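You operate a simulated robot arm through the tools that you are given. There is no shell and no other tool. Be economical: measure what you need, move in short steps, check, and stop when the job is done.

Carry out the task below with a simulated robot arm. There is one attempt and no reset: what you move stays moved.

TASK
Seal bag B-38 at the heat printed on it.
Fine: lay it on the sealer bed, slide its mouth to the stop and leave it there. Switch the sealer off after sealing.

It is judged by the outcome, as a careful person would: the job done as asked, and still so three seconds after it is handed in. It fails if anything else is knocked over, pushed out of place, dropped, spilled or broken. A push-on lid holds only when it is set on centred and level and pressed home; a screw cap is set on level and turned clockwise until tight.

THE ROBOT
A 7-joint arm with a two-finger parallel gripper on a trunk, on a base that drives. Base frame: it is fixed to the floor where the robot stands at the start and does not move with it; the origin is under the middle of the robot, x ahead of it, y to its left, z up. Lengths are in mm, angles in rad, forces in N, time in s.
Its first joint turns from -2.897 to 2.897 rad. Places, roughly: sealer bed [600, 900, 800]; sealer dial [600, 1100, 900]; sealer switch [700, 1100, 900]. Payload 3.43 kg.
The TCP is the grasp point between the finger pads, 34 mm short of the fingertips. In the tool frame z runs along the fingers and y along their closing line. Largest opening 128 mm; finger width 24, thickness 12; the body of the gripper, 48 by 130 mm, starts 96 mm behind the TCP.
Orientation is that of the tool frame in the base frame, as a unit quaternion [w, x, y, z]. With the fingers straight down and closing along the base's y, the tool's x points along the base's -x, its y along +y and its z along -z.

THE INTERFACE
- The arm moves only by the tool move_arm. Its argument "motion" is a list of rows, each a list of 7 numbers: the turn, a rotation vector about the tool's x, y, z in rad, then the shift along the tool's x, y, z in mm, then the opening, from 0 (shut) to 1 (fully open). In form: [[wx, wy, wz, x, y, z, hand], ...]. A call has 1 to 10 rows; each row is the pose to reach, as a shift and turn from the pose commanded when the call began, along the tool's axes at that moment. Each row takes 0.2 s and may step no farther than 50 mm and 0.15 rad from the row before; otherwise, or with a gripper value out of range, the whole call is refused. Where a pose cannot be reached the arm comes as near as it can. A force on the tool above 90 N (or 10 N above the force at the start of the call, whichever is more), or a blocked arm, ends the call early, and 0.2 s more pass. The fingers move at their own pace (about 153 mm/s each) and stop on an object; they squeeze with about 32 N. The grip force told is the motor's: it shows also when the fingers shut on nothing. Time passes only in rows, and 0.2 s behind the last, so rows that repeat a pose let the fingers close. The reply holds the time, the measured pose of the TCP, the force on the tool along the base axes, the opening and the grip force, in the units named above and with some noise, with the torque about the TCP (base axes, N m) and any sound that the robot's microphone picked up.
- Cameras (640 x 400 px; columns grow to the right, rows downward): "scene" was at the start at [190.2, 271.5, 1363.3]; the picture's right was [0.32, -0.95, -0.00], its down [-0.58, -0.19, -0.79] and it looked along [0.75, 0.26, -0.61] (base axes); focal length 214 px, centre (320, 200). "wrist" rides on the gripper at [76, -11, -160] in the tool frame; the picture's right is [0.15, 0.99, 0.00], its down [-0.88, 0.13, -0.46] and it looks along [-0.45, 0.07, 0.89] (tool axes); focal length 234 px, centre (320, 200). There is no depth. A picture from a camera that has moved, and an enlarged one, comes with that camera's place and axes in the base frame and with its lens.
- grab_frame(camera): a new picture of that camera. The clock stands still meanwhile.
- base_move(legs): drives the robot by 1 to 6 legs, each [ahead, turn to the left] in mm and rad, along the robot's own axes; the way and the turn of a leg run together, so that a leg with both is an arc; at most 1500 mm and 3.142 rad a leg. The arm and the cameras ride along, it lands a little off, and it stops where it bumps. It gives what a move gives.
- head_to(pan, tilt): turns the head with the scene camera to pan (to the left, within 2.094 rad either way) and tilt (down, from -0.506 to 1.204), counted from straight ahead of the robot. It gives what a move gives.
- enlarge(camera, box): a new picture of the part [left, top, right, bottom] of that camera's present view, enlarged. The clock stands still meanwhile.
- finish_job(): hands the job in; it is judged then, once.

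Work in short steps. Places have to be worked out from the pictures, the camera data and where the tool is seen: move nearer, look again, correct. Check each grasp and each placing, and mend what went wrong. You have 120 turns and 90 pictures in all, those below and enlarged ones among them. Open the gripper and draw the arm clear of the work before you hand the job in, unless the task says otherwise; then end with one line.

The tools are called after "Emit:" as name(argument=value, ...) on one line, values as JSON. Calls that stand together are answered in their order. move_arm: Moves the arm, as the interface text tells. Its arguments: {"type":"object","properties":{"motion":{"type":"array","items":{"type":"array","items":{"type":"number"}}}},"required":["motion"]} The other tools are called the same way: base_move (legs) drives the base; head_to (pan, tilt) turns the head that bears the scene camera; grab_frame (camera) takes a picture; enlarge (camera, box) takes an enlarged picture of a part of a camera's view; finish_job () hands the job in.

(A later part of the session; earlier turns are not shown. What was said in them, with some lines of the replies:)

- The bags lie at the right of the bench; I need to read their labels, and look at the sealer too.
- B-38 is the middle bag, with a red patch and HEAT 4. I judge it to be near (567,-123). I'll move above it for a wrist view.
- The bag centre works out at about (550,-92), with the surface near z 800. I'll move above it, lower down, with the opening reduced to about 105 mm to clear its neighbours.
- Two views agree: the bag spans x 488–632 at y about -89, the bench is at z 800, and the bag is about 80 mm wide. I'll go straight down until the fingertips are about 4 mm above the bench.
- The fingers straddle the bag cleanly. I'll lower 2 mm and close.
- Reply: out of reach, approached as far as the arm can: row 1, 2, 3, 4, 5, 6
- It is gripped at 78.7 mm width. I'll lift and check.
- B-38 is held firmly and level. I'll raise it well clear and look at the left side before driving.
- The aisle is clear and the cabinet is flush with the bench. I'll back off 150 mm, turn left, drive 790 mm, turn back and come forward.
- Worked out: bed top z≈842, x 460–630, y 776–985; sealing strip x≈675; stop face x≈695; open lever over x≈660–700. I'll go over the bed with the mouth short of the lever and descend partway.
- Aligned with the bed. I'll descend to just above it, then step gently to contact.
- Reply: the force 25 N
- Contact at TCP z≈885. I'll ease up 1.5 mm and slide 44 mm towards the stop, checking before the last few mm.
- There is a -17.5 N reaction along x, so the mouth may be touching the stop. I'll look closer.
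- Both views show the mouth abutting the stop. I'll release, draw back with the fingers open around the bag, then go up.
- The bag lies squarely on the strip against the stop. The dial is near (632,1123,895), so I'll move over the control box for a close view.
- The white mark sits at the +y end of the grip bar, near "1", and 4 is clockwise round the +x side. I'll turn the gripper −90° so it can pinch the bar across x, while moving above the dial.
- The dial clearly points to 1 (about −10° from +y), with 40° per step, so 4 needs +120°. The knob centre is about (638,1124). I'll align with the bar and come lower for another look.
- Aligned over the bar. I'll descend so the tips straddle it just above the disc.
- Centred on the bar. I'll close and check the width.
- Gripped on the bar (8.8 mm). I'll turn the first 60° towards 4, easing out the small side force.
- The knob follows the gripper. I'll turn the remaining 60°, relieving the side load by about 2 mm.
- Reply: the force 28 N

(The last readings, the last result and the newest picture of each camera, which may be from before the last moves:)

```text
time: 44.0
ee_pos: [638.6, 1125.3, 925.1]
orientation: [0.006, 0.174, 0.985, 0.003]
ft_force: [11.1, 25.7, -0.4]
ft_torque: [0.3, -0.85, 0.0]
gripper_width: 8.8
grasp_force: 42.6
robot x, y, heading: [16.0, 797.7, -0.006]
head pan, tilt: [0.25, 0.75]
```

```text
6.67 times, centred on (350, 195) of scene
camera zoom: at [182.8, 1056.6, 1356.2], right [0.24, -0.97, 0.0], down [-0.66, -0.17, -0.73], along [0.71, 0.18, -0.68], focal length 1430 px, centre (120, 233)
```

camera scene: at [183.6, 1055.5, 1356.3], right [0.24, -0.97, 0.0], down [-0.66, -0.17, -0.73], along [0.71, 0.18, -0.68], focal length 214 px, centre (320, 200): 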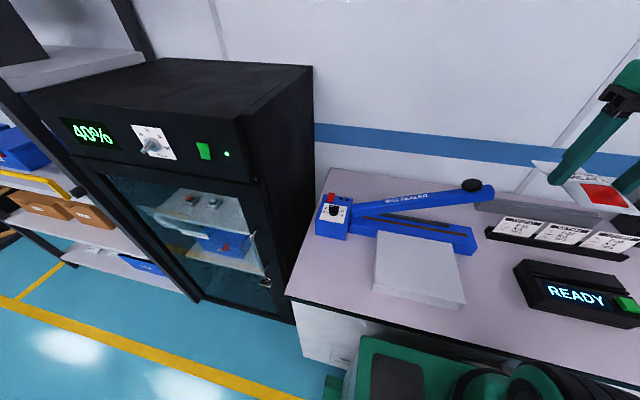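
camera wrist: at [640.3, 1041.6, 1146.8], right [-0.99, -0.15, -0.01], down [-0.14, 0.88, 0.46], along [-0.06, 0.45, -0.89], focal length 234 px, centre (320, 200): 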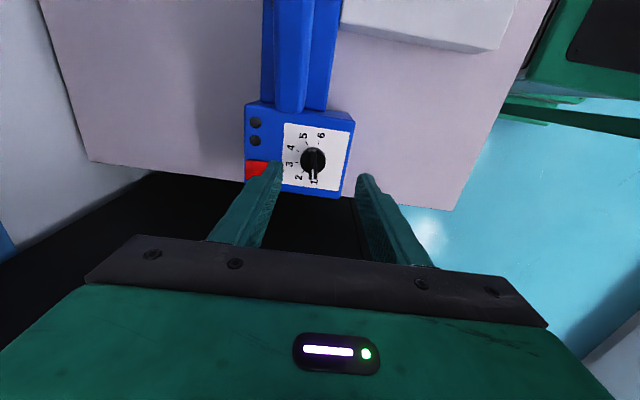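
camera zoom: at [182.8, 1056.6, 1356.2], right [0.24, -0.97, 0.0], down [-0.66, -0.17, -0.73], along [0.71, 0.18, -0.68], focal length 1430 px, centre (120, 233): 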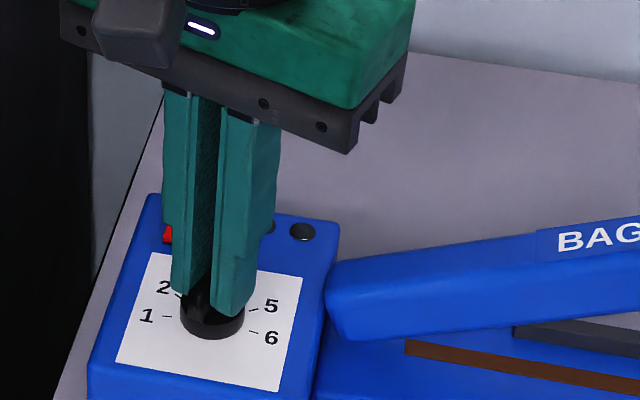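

Turned 120°. I'll relieve the side force, open, and rise to check the pointer.

Emit:
move_arm(motion=[[0, 0, 0, -0.2, 2.2, 0, 0], [0, 0, 0, -0.2, 2.2, 0, 0.15], [0, 0, 0, -0.2, 2.2, 0, 0.3], [0, 0, 0, -0.2, 2.2, 0, 0.3], [0, 0, 0, -0.2, 2.2, -15, 0.3], [0, 0, 0, 0, 2, -50, 0.3], [0, 0, 0, 0, 2, -90, 0.3]])

Emit:
enlarge(camera="wrist", box=[220, 80, 420, 220])

Emit:
enlarge(camera="scene", box=[315, 165, 385, 225])

```text
time: 45.6
ee_pos: [635.2, 1127.3, 1016.9]
orientation: [0.004, 0.174, 0.985, 0.001]
ft_force: [0.2, 1.0, -0.8]
ft_torque: [-0.03, 0.03, -0.01]
gripper_width: 38.4
grasp_force: 0.2
robot x, y, heading: [14.6, 807.3, -0.008]
head pan, tilt: [0.25, 0.75]
```

```text
2.86 times, centred on (320, 150) of wrist
camera zoom: at [558.9, 1142.5, 1176.2], right [0.2, 0.98, 0.0], down [0.87, -0.18, 0.46], along [0.46, -0.09, -0.89], focal length 669 px, centre (320, 343)
```

zoom: 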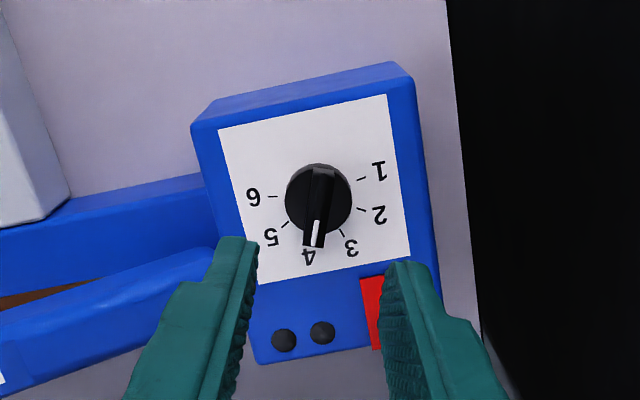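

```text
6.67 times, centred on (350, 195) of scene
camera zoom: at [182.7, 1055.8, 1356.4], right [0.24, -0.97, 0.0], down [-0.66, -0.17, -0.73], along [0.71, 0.18, -0.68], focal length 1430 px, centre (120, 233)
```

zoom: 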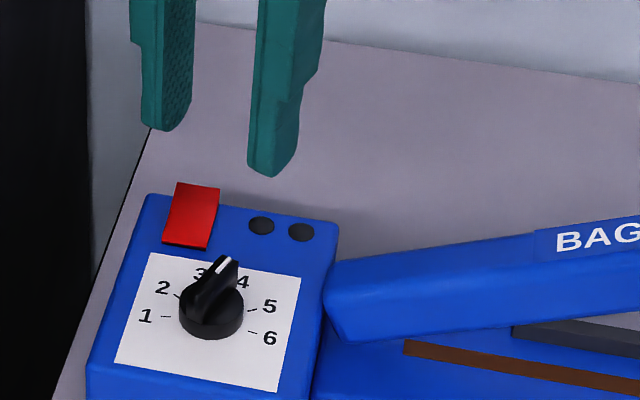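

The dial is on 4. Next I'll square the gripper up and look closely at the red rocker.

Emit:
move_arm(motion=[[0, 0, -0.13, 4, 6, 0, 0.2], [0, 0, -0.26, 8, 12, 0, 0.1], [0, 0, -0.348, 11.5, 17, 0, 0], [0, 0, -0.348, 11.5, 17, 0, 0]])

Emit:
enlarge(camera="wrist", box=[220, 100, 420, 240])

Emit:
enlarge(camera="scene", box=[320, 180, 360, 210])

```text
time: 46.6
ee_pos: [630.1, 1147.1, 1016.2]
orientation: [0.005, -0.001, 1.0, 0.001]
ft_force: [-0.3, 0.4, 0.0]
ft_torque: [0.01, -0.03, 0.0]
gripper_width: 0.0
grasp_force: 32.0
robot x, y, heading: [12.8, 801.9, -0.009]
head pan, tilt: [0.25, 0.75]
```

```text
2.86 times, centred on (320, 170) of wrist
camera zoom: at [553.2, 1134.9, 1175.4], right [-0.15, 0.99, 0.0], down [0.88, 0.13, 0.47], along [0.46, 0.07, -0.89], focal length 669 px, centre (320, 286)
```

zoom: 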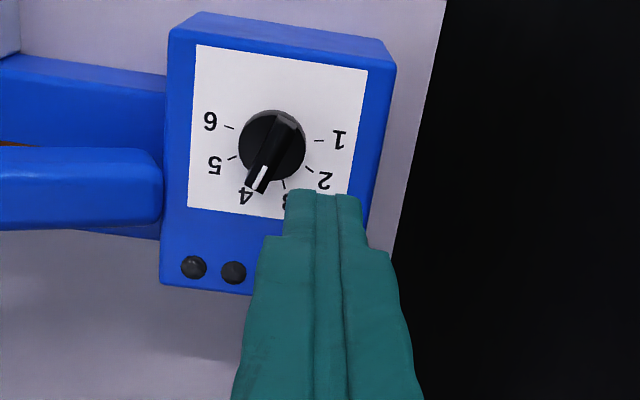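

```text
13.33 times, centred on (340, 195) of scene
camera zoom: at [182.5, 1055.6, 1356.5], right [0.24, -0.97, 0.0], down [-0.66, -0.17, -0.73], along [0.71, 0.18, -0.68], focal length 2860 px, centre (53, 267)
```

zoom: 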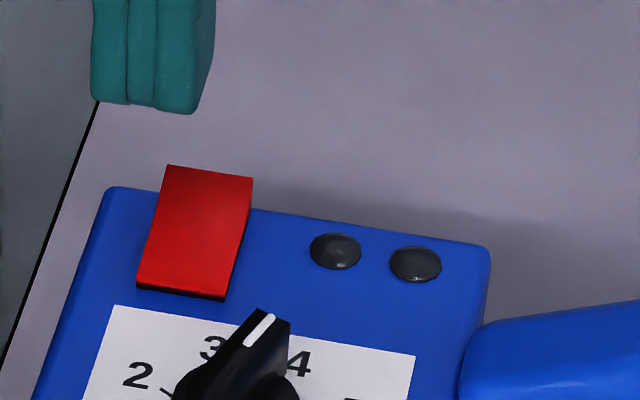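

The rocker's far (+x) end is raised, at about (706,1149). The cabinet wall is near y≈1213, which is tight for the 130 mm wide gripper body, so I'll back away from it and turn the gripper 90°.

Emit:
move_arm(motion=[[0, 0, 0, 0, -40, 0, 0], [0, 0, -0.149, 0, -40, 0, 0], [0, 0, -0.298, 0, -40, 0, 0], [0, 0, -0.447, 0, -40, 0, 0], [0, 0, -0.596, 0, -40, 0, 0], [0, 0, -0.745, 0, -40, 0, 0], [0, 0, -0.894, 0, -40, 0, 0], [0, 0, -1.043, 0, -40, 0, 0], [0, 0, -1.192, 0, -40, 0, 0], [0, 0, -1.341, 0, -40, 0, 0]])

Emit:
move_arm(motion=[[0, 0, -0.12, 0, 0, 0, 0], [0, 0, -0.23, 0, 0, 0, 0]])

Emit:
enlarge(camera="wrist", box=[180, 80, 380, 220])

```text
time: 48.8
ee_pos: [631.9, 1106.6, 1014.7]
orientation: [0.005, -0.622, 0.783, -0.003]
ft_force: [-0.5, -0.5, 0.5]
ft_torque: [0.02, -0.01, 0.0]
gripper_width: 0.0
grasp_force: 31.8
robot x, y, heading: [11.6, 798.0, -0.004]
head pan, tilt: [0.25, 0.75]
```

```text
time: 49.4
ee_pos: [631.9, 1106.6, 1015.9]
orientation: [-0.005, 0.707, -0.707, 0.002]
ft_force: [-0.8, 0.1, 0.2]
ft_torque: [-0.01, 0.01, -0.03]
gripper_width: 0.0
grasp_force: 32.4
robot x, y, heading: [13.4, 800.2, -0.007]
head pan, tilt: [0.25, 0.75]
```

```text
2.86 times, centred on (280, 150) of wrist
camera zoom: at [641.0, 1030.5, 1175.5], right [-0.99, -0.15, -0.01], down [-0.14, 0.88, 0.46], along [-0.06, 0.45, -0.89], focal length 669 px, centre (434, 343)
```

zoom: 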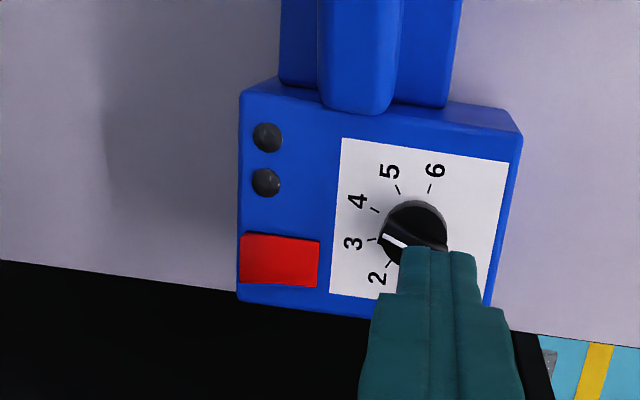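

The rocker spans x 680–713, centred at y≈1146. I'll move over its raised far end, tips about 15 mm above it.

Emit:
move_arm(motion=[[0, 0, 0, -13, -26, 10, 0], [0, 0, 0, -26, -52, 25, 0], [0, 0, 0, -38.5, -77, 45, 0], [0, 0, 0, -38.5, -77, 70, 0]])

Emit:
enlarge(camera="scene", box=[310, 165, 380, 215])

Emit:
enlarge(camera="wrist", box=[220, 80, 420, 220])

```text
time: 50.4
ee_pos: [708.7, 1145.7, 946.3]
orientation: [-0.003, 0.707, -0.707, 0.004]
ft_force: [-0.1, 0.0, 0.4]
ft_torque: [0.0, -0.01, 0.0]
gripper_width: 0.0
grasp_force: 31.6
robot x, y, heading: [11.5, 802.8, -0.004]
head pan, tilt: [0.25, 0.75]
```

```text
8.00 times, centred on (345, 190) of scene
camera zoom: at [182.3, 1055.6, 1356.5], right [0.24, -0.97, 0.0], down [-0.66, -0.17, -0.73], along [0.71, 0.18, -0.68], focal length 1716 px, centre (120, 280)
```

zoom: 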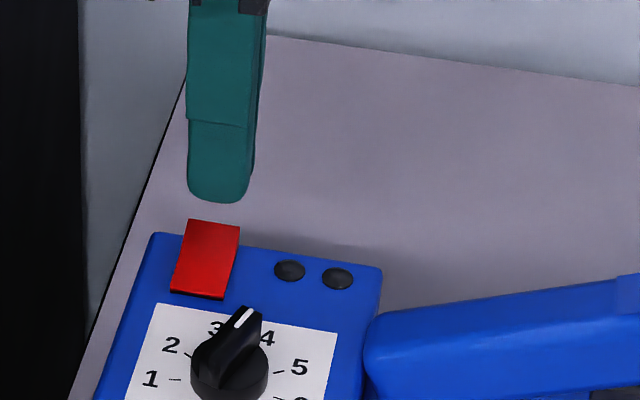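

```text
2.86 times, centred on (320, 150) of wrist
camera zoom: at [718.4, 1069.4, 1106.8], right [-0.99, -0.15, -0.01], down [-0.14, 0.88, 0.46], along [-0.06, 0.45, -0.89], focal length 669 px, centre (320, 343)
```

zoom: 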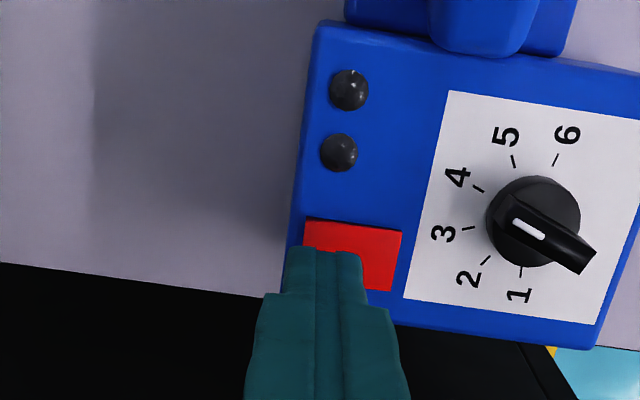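

Positioned well. I'll press down gently in small steps.

Emit:
move_arm(motion=[[0, 0, 0, 0, 0, 8, 0], [0, 0, 0, 0, 0, 14, 0], [0, 0, 0, 0, 0, 18, 0], [0, 0, 0, 0, 0, 21, 0]])

Emit:
enlarge(camera="scene", box=[310, 165, 380, 215])

```text
time: 51.4
ee_pos: [707.9, 1145.2, 924.9]
orientation: [-0.004, 0.707, -0.707, 0.004]
ft_force: [0.0, 0.1, -0.1]
ft_torque: [0.0, 0.01, -0.01]
gripper_width: 0.0
grasp_force: 32.1
robot x, y, heading: [11.2, 801.4, -0.003]
head pan, tilt: [0.25, 0.75]
```

```text
8.00 times, centred on (345, 190) of scene
camera zoom: at [182.5, 1055.6, 1356.5], right [0.24, -0.97, 0.0], down [-0.66, -0.17, -0.73], along [0.71, 0.18, -0.68], focal length 1716 px, centre (120, 280)
```

zoom: 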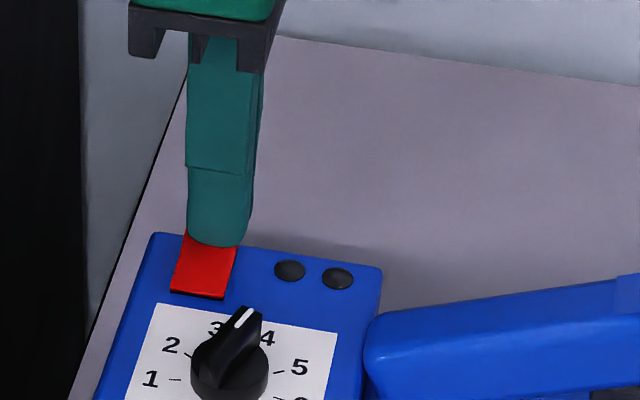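

Not quite touching yet; I'll continue down in 2 mm steps.

Emit:
move_arm(motion=[[0, 0, 0, 0, 0, 2, 0], [0, 0, 0, 0, 0, 4, 0], [0, 0, 0, 0, 0, 6, 0], [0, 0, 0, 0, 0, 8, 0]])

Emit:
enlarge(camera="scene", box=[310, 165, 380, 215])

```text
time: 52.4
ee_pos: [708.7, 1145.0, 918.5]
orientation: [0.005, -0.707, 0.707, -0.004]
ft_force: [-0.2, -0.4, 8.2]
ft_torque: [-0.07, 0.06, -0.02]
gripper_width: 0.1
grasp_force: 32.0
robot x, y, heading: [13.5, 799.8, -0.005]
head pan, tilt: [0.25, 0.75]
```

```text
8.00 times, centred on (345, 190) of scene
camera zoom: at [182.3, 1055.5, 1356.6], right [0.24, -0.97, 0.0], down [-0.66, -0.17, -0.73], along [0.71, 0.18, -0.68], focal length 1716 px, centre (120, 280)
```

zoom: 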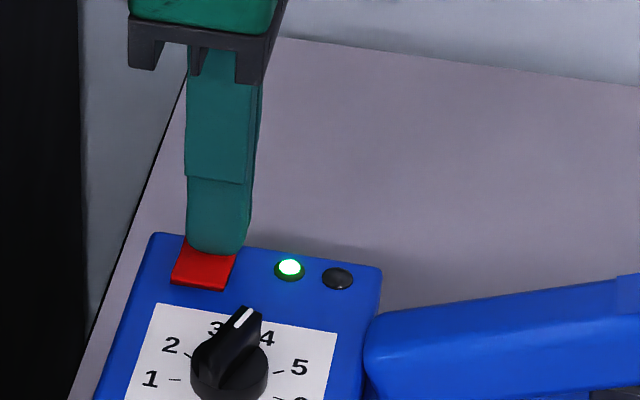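

The green lamp is lit, so it's on. I'll rise clear and check the dial again.

Emit:
move_arm(motion=[[0, 0, 0, 0, 0, -20, 0], [0, 0, 0, 0, 0, -60, 0], [0, 0, 0, 0, 0, -110, 0], [0, 0, 0, 0, 0, -155, 0], [0, 0, 0, 0, 0, -200, 0], [0, 0, 0, 40, 10, -200, 0], [0, 0, 0, 85, 20, -200, 0], [0, 0, 0, 130, 25, -200, 0]])

Emit:
grab_frame(camera="wrist")

Emit:
enlarge(camera="scene", box=[300, 150, 500, 290])

```text
time: 54.2
ee_pos: [682.5, 1015.1, 1115.1]
orientation: [-0.004, 0.707, -0.707, 0.003]
ft_force: [0.0, 0.2, -0.7]
ft_torque: [-0.06, 0.02, 0.03]
gripper_width: 0.0
grasp_force: 32.2
robot x, y, heading: [14.6, 803.3, -0.003]
head pan, tilt: [0.25, 0.75]
```

```text
40 pictures are left
camera wrist: at [692.6, 939.3, 1276.7], right [-0.99, -0.15, -0.01], down [-0.13, 0.88, 0.45], along [-0.06, 0.45, -0.89], focal length 234 px, centre (320, 200)
```

wrist: 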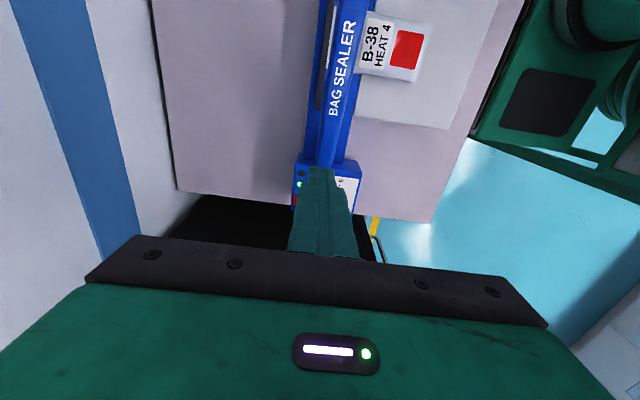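

```text
2.86 times, centred on (400, 220) of scene
camera zoom: at [182.6, 1055.9, 1356.4], right [0.24, -0.97, 0.0], down [-0.66, -0.17, -0.73], along [0.71, 0.18, -0.68], focal length 613 px, centre (91, 143)
```

zoom: 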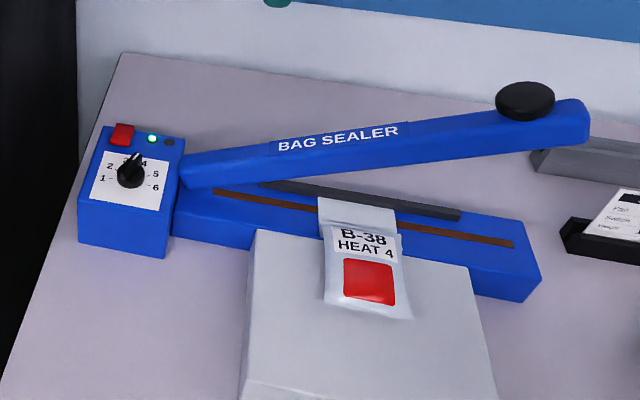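

Lamp on, dial at 4, bag undisturbed. Now I'll move past the lever knob to fix its position.

Emit:
move_arm(motion=[[0, 0, 0, 45, 0, -5, 0], [0, 0, 0, 90, 0, -5, 0], [0, 0, 0, 135, 0, -5, 0], [0, 0, 0, 180, 0, -5, 0], [0, 0, 0, 225, 0, -5, 0], [0, 0, 0, 255, 0, -5, 0]])

Emit:
grab_frame(camera="wrist")

Emit:
enlarge(camera="scene", box=[400, 130, 520, 240])

```text
time: 55.6
ee_pos: [681.0, 758.1, 1123.6]
orientation: [-0.004, 0.707, -0.707, 0.004]
ft_force: [0.4, 0.6, 0.2]
ft_torque: [-0.04, 0.02, -0.01]
gripper_width: 0.2
grasp_force: 32.8
robot x, y, heading: [14.0, 798.8, -0.01]
head pan, tilt: [0.25, 0.75]
```

```text
38 pictures are left
camera wrist: at [689.6, 682.1, 1283.3], right [-0.99, -0.15, -0.01], down [-0.14, 0.88, 0.46], along [-0.06, 0.45, -0.89], focal length 234 px, centre (320, 200)
```

wrist: 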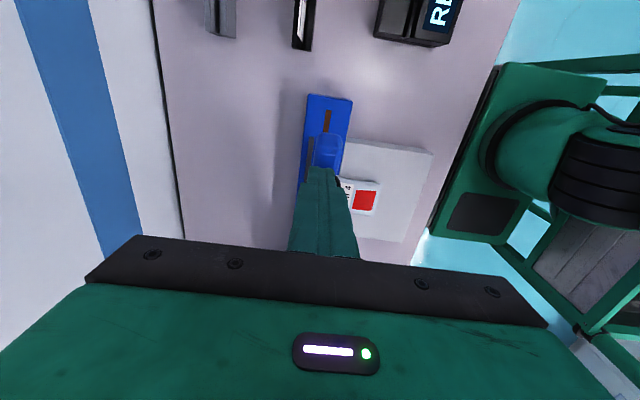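

```text
3.64 times, centred on (460, 185) of scene
camera zoom: at [182.2, 1055.7, 1356.5], right [0.24, -0.97, 0.0], down [-0.66, -0.17, -0.73], along [0.71, 0.18, -0.68], focal length 780 px, centre (-189, 254)
```

zoom: 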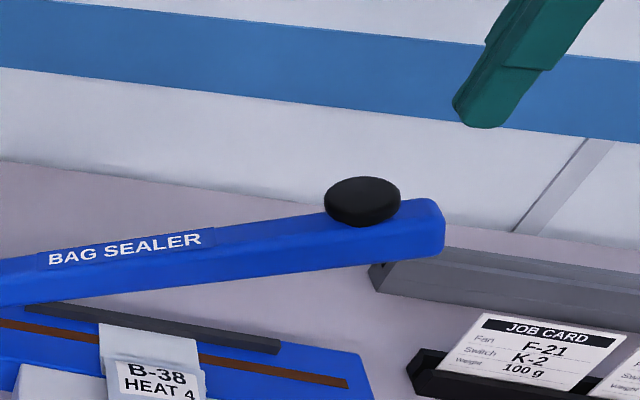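

The knob top is about (677,792,1025). I'll move above it.

Emit:
move_arm(motion=[[0, 0, 0, -17, 2, 5, 0], [0, 0, 0, -34, 4, 15, 0], [0, 0, 0, -34, 4, 48, 0]])

Emit:
enlarge(camera="scene", box=[400, 130, 520, 240])

Emit:
enlarge(camera="wrist", box=[240, 80, 400, 240])

```text
time: 56.4
ee_pos: [676.6, 793.7, 1074.6]
orientation: [-0.005, 0.707, -0.707, 0.003]
ft_force: [0.6, -0.3, -0.2]
ft_torque: [0.04, -0.03, -0.03]
gripper_width: 0.0
grasp_force: 32.1
robot x, y, heading: [16.0, 802.6, -0.005]
head pan, tilt: [0.25, 0.75]
```

```text
3.64 times, centred on (460, 185) of scene
camera zoom: at [182.1, 1055.5, 1356.6], right [0.24, -0.97, 0.0], down [-0.66, -0.17, -0.73], along [0.71, 0.18, -0.68], focal length 780 px, centre (-189, 254)
```

zoom: 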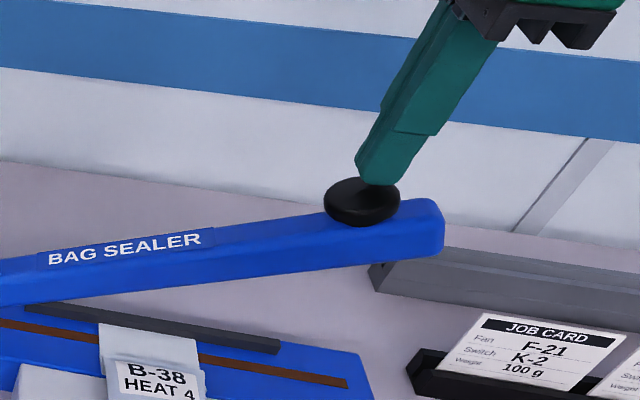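

```text
2.50 times, centred on (320, 160) of wrist
camera zoom: at [687.3, 717.2, 1234.7], right [-0.99, -0.15, -0.01], down [-0.14, 0.88, 0.46], along [-0.06, 0.45, -0.89], focal length 585 px, centre (320, 300)
```

zoom: 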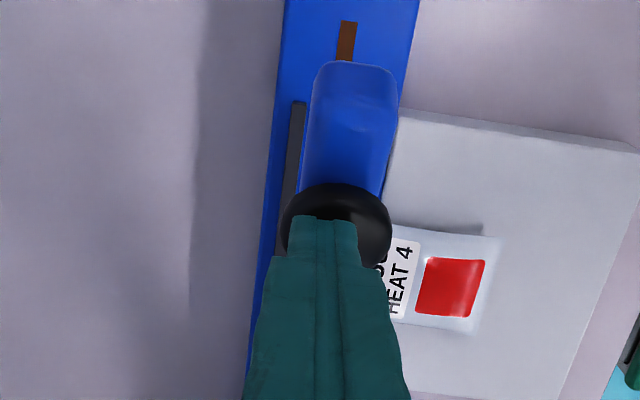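

Centred on the knob. I'll press down following the lever's arc, first part.

Emit:
move_arm(motion=[[0, 0, 0, 0, 3, 10, 0], [0, 0, 0, 2, 3, 18, 0], [0, 0, 0, 6, 3, 27, 0], [0, 0, 0, 11, 3, 37, 0], [0, 0, 0, 16, 3, 47, 0], [0, 0, 0, 20, 3, 58, 0]])

Emit:
enlarge(camera="scene", box=[300, 130, 520, 280])

```text
time: 57.8
ee_pos: [675.1, 771.8, 1014.1]
orientation: [-0.004, 0.707, -0.707, 0.004]
ft_force: [-0.9, 0.9, 1.5]
ft_torque: [0.01, 0.01, -0.03]
gripper_width: 0.0
grasp_force: 32.6
robot x, y, heading: [16.1, 798.7, -0.007]
head pan, tilt: [0.25, 0.75]
```

```text
2.67 times, centred on (410, 205) of scene
camera zoom: at [182.3, 1055.6, 1356.5], right [0.24, -0.97, 0.0], down [-0.66, -0.17, -0.73], along [0.71, 0.18, -0.68], focal length 572 px, centre (80, 187)
```

zoom: 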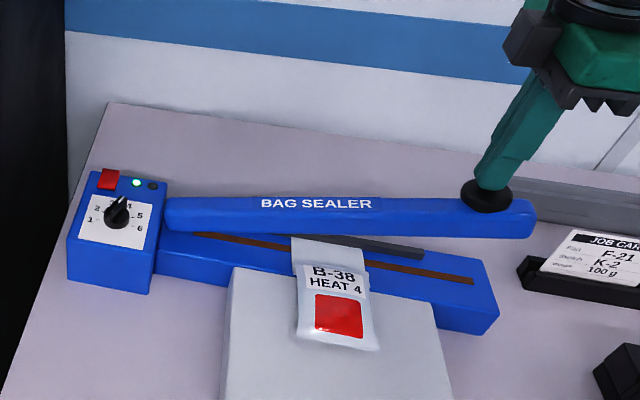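

The lever follows smoothly. I'll continue down.

Emit:
move_arm(motion=[[0, 0, 0, 3, 0, 10, 0], [0, 0, 0, 6, 0, 20, 0], [0, 0, 0, 9, 0, 30, 0], [0, 0, 0, 11, 0, 40, 0]])

Emit:
enlarge(camera="scene", box=[300, 130, 520, 280])

```text
time: 58.8
ee_pos: [675.8, 762.6, 975.8]
orientation: [0.004, -0.707, 0.707, -0.003]
ft_force: [0.1, -0.1, 2.3]
ft_torque: [-0.07, 0.02, -0.04]
gripper_width: 0.0
grasp_force: 31.5
robot x, y, heading: [8.6, 796.3, -0.001]
head pan, tilt: [0.25, 0.75]
```

```text
2.67 times, centred on (410, 205) of scene
camera zoom: at [182.3, 1055.6, 1356.5], right [0.24, -0.97, 0.0], down [-0.66, -0.17, -0.73], along [0.71, 0.18, -0.68], focal length 572 px, centre (80, 187)
```

zoom: 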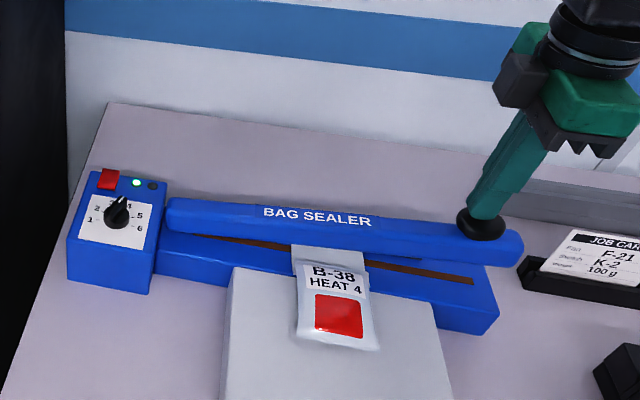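

Still lightly loaded, and not closed yet. I'll continue with finer steps.

Emit:
move_arm(motion=[[0, 0, 0, 1, 0, 8, 0], [0, 0, 0, 2, 0, 16, 0], [0, 0, 0, 3, 0, 22, 0], [0, 0, 0, 3, 0, 27, 0]])

Emit:
enlarge(camera="scene", box=[300, 130, 520, 280])

```text
time: 59.8
ee_pos: [678.8, 758.9, 949.8]
orientation: [0.005, -0.707, 0.707, -0.003]
ft_force: [-0.4, -1.3, 2.0]
ft_torque: [-0.08, 0.04, -0.01]
gripper_width: 0.2
grasp_force: 32.1
robot x, y, heading: [12.0, 797.6, -0.007]
head pan, tilt: [0.25, 0.75]
```

```text
2.67 times, centred on (410, 205) of scene
camera zoom: at [182.3, 1055.5, 1356.5], right [0.24, -0.97, 0.0], down [-0.66, -0.17, -0.73], along [0.71, 0.18, -0.68], focal length 572 px, centre (80, 187)
```

zoom: 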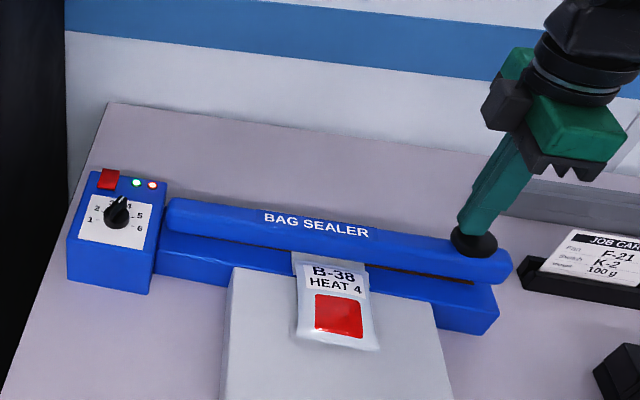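

The red lamp has come on, so sealing has begun. I'll press until it's firm and hold.

Emit:
move_arm(motion=[[0, 0, 0, 0, 0, 3, 0], [0, 0, 0, 0, 0, 6, 0], [0, 0, 0, 0, 0, 9, 0], [0, 0, 0, 0, 0, 9, 0]])

Emit:
enlarge(camera="scene", box=[300, 130, 520, 280])

```text
time: 60.8
ee_pos: [679.1, 759.9, 943.2]
orientation: [0.006, -0.707, 0.707, -0.005]
ft_force: [-1.9, -8.0, 64.5]
ft_torque: [-0.2, 0.28, 0.31]
gripper_width: 0.0
grasp_force: 31.9
robot x, y, heading: [17.2, 797.7, -0.007]
head pan, tilt: [0.25, 0.75]
```

```text
2.67 times, centred on (410, 205) of scene
camera zoom: at [179.6, 1055.3, 1357.0], right [0.24, -0.97, 0.0], down [-0.66, -0.17, -0.73], along [0.71, 0.18, -0.68], focal length 572 px, centre (80, 187)
```

zoom: 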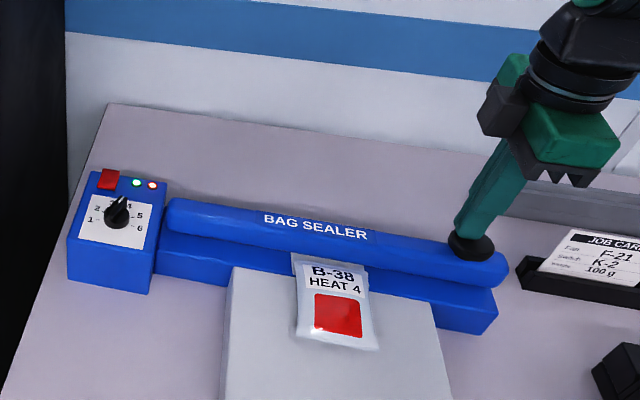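

Firm at about 64 N with the red lamp still lit. I'll hold until the cycle ends.

Emit:
move_arm(motion=[[0, 0, 0, 0, 0, 0, 0], [0, 0, 0, 0, 0, 0, 0], [0, 0, 0, 0, 0, 0, 0], [0, 0, 0, 0, 0, 0, 0], [0, 0, 0, 0, 0, 0, 0]])

Emit:
enlarge(camera="scene", box=[310, 170, 370, 210])

```text
time: 62.0
ee_pos: [678.4, 760.0, 943.4]
orientation: [0.006, -0.706, 0.708, -0.006]
ft_force: [-5.3, -12.4, 78.8]
ft_torque: [-0.25, 0.46, -0.12]
gripper_width: 0.0
grasp_force: 31.6
robot x, y, heading: [16.3, 802.1, -0.008]
head pan, tilt: [0.25, 0.75]
```

```text
10.00 times, centred on (340, 190) of scene
camera zoom: at [178.0, 1055.2, 1357.2], right [0.24, -0.97, 0.0], down [-0.66, -0.17, -0.73], along [0.71, 0.18, -0.68], focal length 2145 px, centre (120, 300)
```

zoom: 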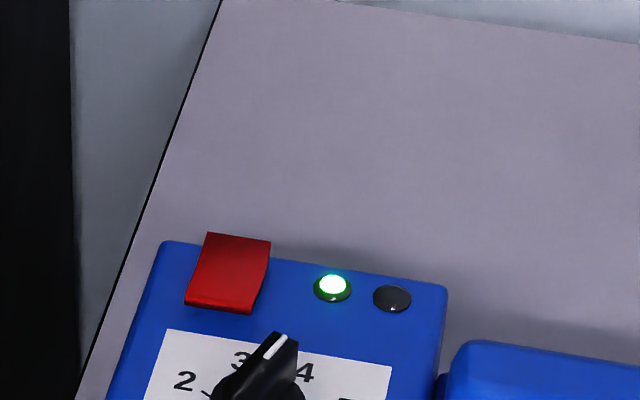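

The red lamp went out, so the cycle is complete. I'll let the lever rise slowly with me along its arc.

Emit:
move_arm(motion=[[0, 0, 0, 0, 0, -8, 0], [0, 0, 0, 0, 0, -18, 0], [0, 0, 0, -1, 0, -30, 0], [0, 0, 0, -3, 0, -45, 0], [0, 0, 0, -7, 0, -62, 0], [0, 0, 0, -12, 0, -80, 0], [0, 0, 0, -20, 0, -100, 0], [0, 0, 0, -28, 0, -122, 0], [0, 0, 0, -28, 0, -150, 0], [0, 0, 0, -28, 0, -190, 0]])

Emit:
enlarge(camera="scene", box=[300, 130, 520, 280])

```text
time: 64.2
ee_pos: [673.8, 790.2, 1131.7]
orientation: [0.004, -0.706, 0.708, -0.003]
ft_force: [-0.5, 0.2, 0.1]
ft_torque: [0.0, 0.01, -0.02]
gripper_width: 0.1
grasp_force: 31.8
robot x, y, heading: [15.4, 803.5, -0.007]
head pan, tilt: [0.25, 0.75]
```

```text
2.67 times, centred on (410, 205) of scene
camera zoom: at [183.1, 1055.5, 1356.4], right [0.24, -0.97, 0.0], down [-0.66, -0.17, -0.73], along [0.71, 0.18, -0.68], focal length 572 px, centre (80, 187)
```

zoom: 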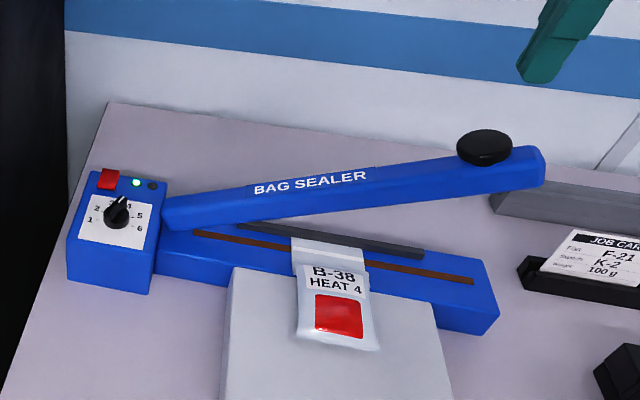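

The lever is back up and the bag is undisturbed. Now I'll go back to the rocker and hover above its near end, at about (684,1145).

Emit:
move_arm(motion=[[0, 0, 0, -45, 0, 0, 0], [0, 0, 0, -90, 0, 0, 0], [0, 0, 0, -135, 0, 0, 0], [0, 0, 0, -180, 0, 0, 0], [0, 0, 0, -225, -2, 0, 0], [0, 0, 0, -270, -5, 10, 0], [0, 0, 0, -315, -8, 20, 0], [0, 0, 0, -355, -10, 40, 0], [0, 0, 0, -355, -10, 85, 0], [0, 0, 0, -355, -10, 130, 0]])

Emit:
move_arm(motion=[[0, 0, 0, 0, 0, 30, 0], [0, 0, 0, 0, 0, 60, 0]])

Emit:
enlarge(camera="scene", box=[310, 165, 380, 215])

Emit:
enlarge(camera="wrist", box=[220, 80, 420, 220])

```text
time: 66.4
ee_pos: [688.9, 1143.1, 998.4]
orientation: [-0.005, 0.707, -0.707, 0.004]
ft_force: [0.0, 0.3, 0.5]
ft_torque: [0.04, -0.07, 0.0]
gripper_width: 0.0
grasp_force: 32.0
robot x, y, heading: [16.4, 802.0, -0.005]
head pan, tilt: [0.25, 0.75]
```

```text
time: 67.0
ee_pos: [686.9, 1141.4, 939.0]
orientation: [0.004, -0.707, 0.707, -0.003]
ft_force: [-0.1, 0.1, 0.5]
ft_torque: [0.01, -0.01, 0.0]
gripper_width: 0.2
grasp_force: 31.9
robot x, y, heading: [11.9, 800.2, -0.007]
head pan, tilt: [0.25, 0.75]
```

```text
8.00 times, centred on (345, 190) of scene
camera zoom: at [182.1, 1055.5, 1356.6], right [0.24, -0.97, 0.0], down [-0.66, -0.17, -0.73], along [0.71, 0.18, -0.68], focal length 1716 px, centre (120, 280)
```

zoom: 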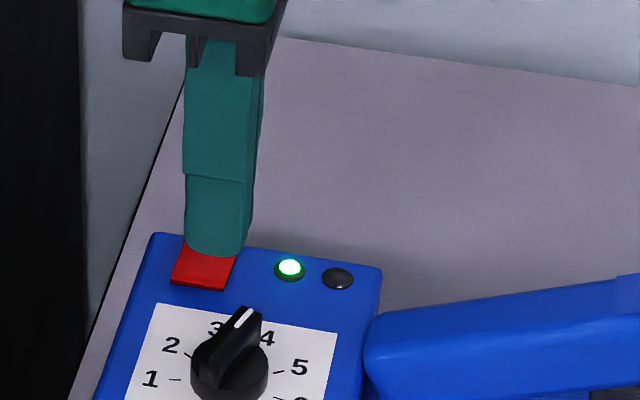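

```text
2.86 times, centred on (320, 150) of wrist
camera zoom: at [695.7, 1065.3, 1098.8], right [-0.99, -0.15, -0.01], down [-0.14, 0.88, 0.46], along [-0.06, 0.45, -0.89], focal length 669 px, centre (320, 343)
```

zoom: 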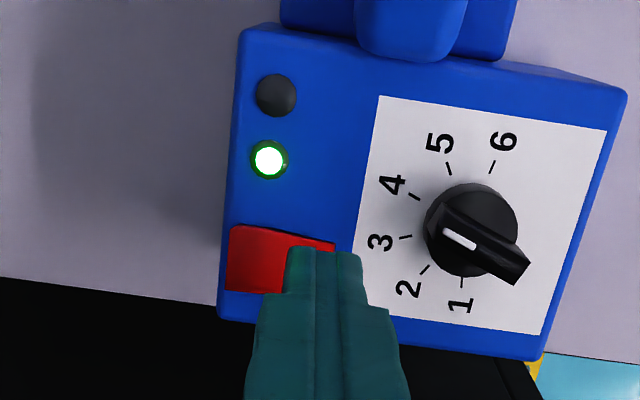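

The tips sit over the near half of the rocker. I'll shift 4 mm nearer and press.

Emit:
move_arm(motion=[[0, 0, 0, -2, 4, 0, 0], [0, 0, 0, -2, 4, 8, 0], [0, 0, 0, -2, 4, 12, 0], [0, 0, 0, -2, 4, 15, 0], [0, 0, 0, -2, 4, 18, 0], [0, 0, 0, -2, 4, 20, 0]])

Emit:
enlarge(camera="scene", box=[310, 165, 380, 215])

```text
time: 68.4
ee_pos: [683.5, 1144.4, 919.8]
orientation: [-0.003, 0.707, -0.707, 0.004]
ft_force: [0.4, -0.7, -0.6]
ft_torque: [-0.04, -0.01, 0.03]
gripper_width: 0.2
grasp_force: 32.2
robot x, y, heading: [13.4, 803.2, -0.003]
head pan, tilt: [0.25, 0.75]
```

```text
8.00 times, centred on (345, 190) of scene
camera zoom: at [182.4, 1055.6, 1356.5], right [0.24, -0.97, 0.0], down [-0.66, -0.17, -0.73], along [0.71, 0.18, -0.68], focal length 1716 px, centre (120, 280)
```

zoom: 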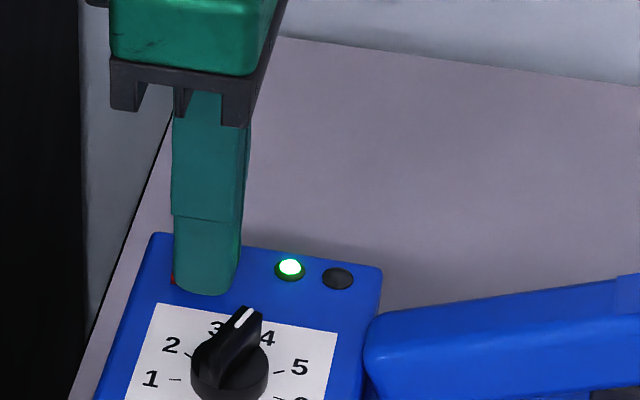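

Emit:
move_arm(motion=[[0, 0, 0, 0, 0, 2, 0], [0, 0, 0, 0, 0, 4, 0]])

Emit:
enlarge(camera="scene", box=[310, 165, 380, 215])

```text
time: 69.0
ee_pos: [682.5, 1144.6, 916.7]
orientation: [-0.005, 0.707, -0.707, 0.003]
ft_force: [-6.3, 0.0, 13.9]
ft_torque: [-0.03, 0.08, 0.01]
gripper_width: 0.1
grasp_force: 32.0
robot x, y, heading: [13.6, 797.3, -0.006]
head pan, tilt: [0.25, 0.75]
```

```text
8.00 times, centred on (345, 190) of scene
camera zoom: at [181.7, 1055.4, 1356.6], right [0.24, -0.97, 0.0], down [-0.66, -0.17, -0.73], along [0.71, 0.18, -0.68], focal length 1716 px, centre (120, 280)
```

zoom: 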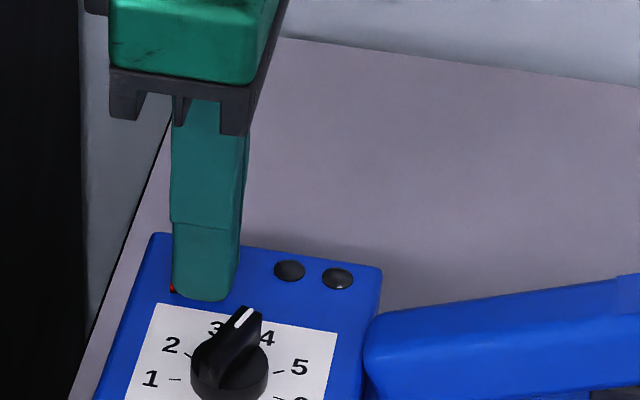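

The green lamp is out, so the sealer is off. I'll rise clear, draw back towards the robot, open the gripper and inspect.

Emit:
move_arm(motion=[[0, 0, 0, 0, 0, -20, 0], [0, 0, 0, 0, 0, -65, 0], [0, 0, 0, 0, 0, -110, 0], [0, 0, 0, 0, 0, -155, 0], [0, 0, 0, 0, 0, -195, 0], [0, 0, 0, 40, 20, -195, 0.2], [0, 0, 0, 80, 40, -195, 0.4], [0, 0, 0, 120, 60, -195, 0.5], [0, 0, 0, 160, 80, -195, 0.5]])

Emit:
enlarge(camera="scene", box=[300, 160, 490, 300])

Emit:
enlarge(camera="scene", box=[390, 200, 440, 235])

Emit:
enlarge(camera="scene", box=[315, 180, 365, 220])

```text
time: 71.0
ee_pos: [599.8, 989.1, 1110.0]
orientation: [-0.003, 0.707, -0.707, 0.003]
ft_force: [-0.7, 0.7, -1.1]
ft_torque: [-0.05, 0.04, -0.01]
gripper_width: 63.8
grasp_force: 0.0
robot x, y, heading: [16.3, 798.7, -0.005]
head pan, tilt: [0.25, 0.75]
```

```text
2.86 times, centred on (395, 230) of scene
camera zoom: at [182.6, 1055.9, 1356.4], right [0.24, -0.97, 0.0], down [-0.66, -0.17, -0.73], along [0.71, 0.18, -0.68], focal length 613 px, centre (106, 114)
```

zoom: 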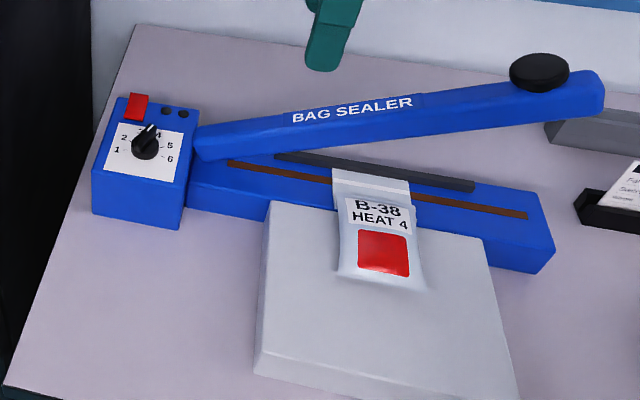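

```text
11.43 times, centred on (415, 218) of scene
camera zoom: at [182.6, 1055.9, 1356.4], right [0.24, -0.97, 0.0], down [-0.66, -0.17, -0.73], along [0.71, 0.18, -0.68], focal length 2451 px, centre (-766, 0)
```

zoom: 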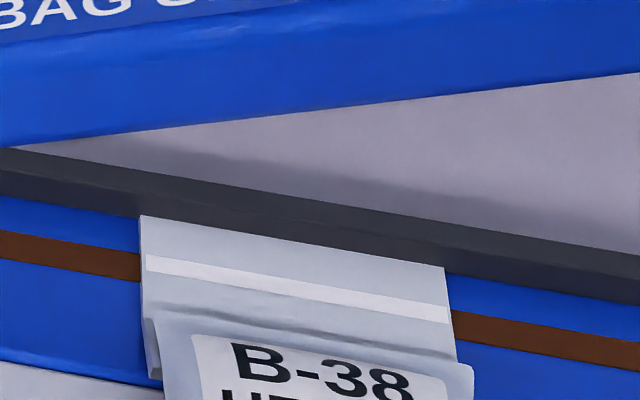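

```text
10.00 times, centred on (340, 200) of scene
camera zoom: at [182.6, 1055.9, 1356.4], right [0.24, -0.97, 0.0], down [-0.66, -0.17, -0.73], along [0.71, 0.18, -0.68], focal length 2145 px, centre (120, 200)
```

zoom: 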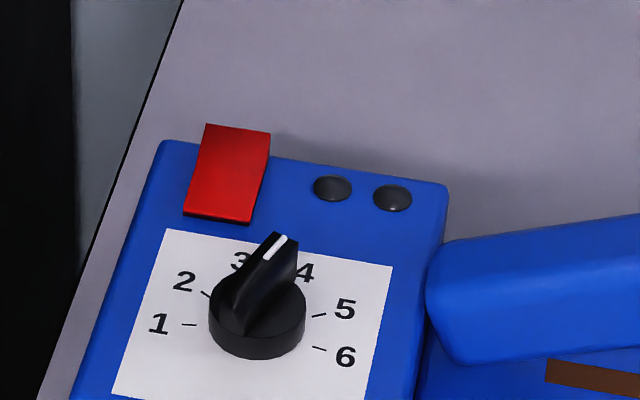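

A clean, full-width seal line shows across the flap and the mouth is at the stop. The lamps are out, the dial is at 4 and the arm is clear, so I'm handing in.

Emit:
finish_job()

```text
The job is handed in.
```

Bag B-38 is sealed at heat 4 and lies on the sealer bed with its mouth against the stop; the sealer is switched off.
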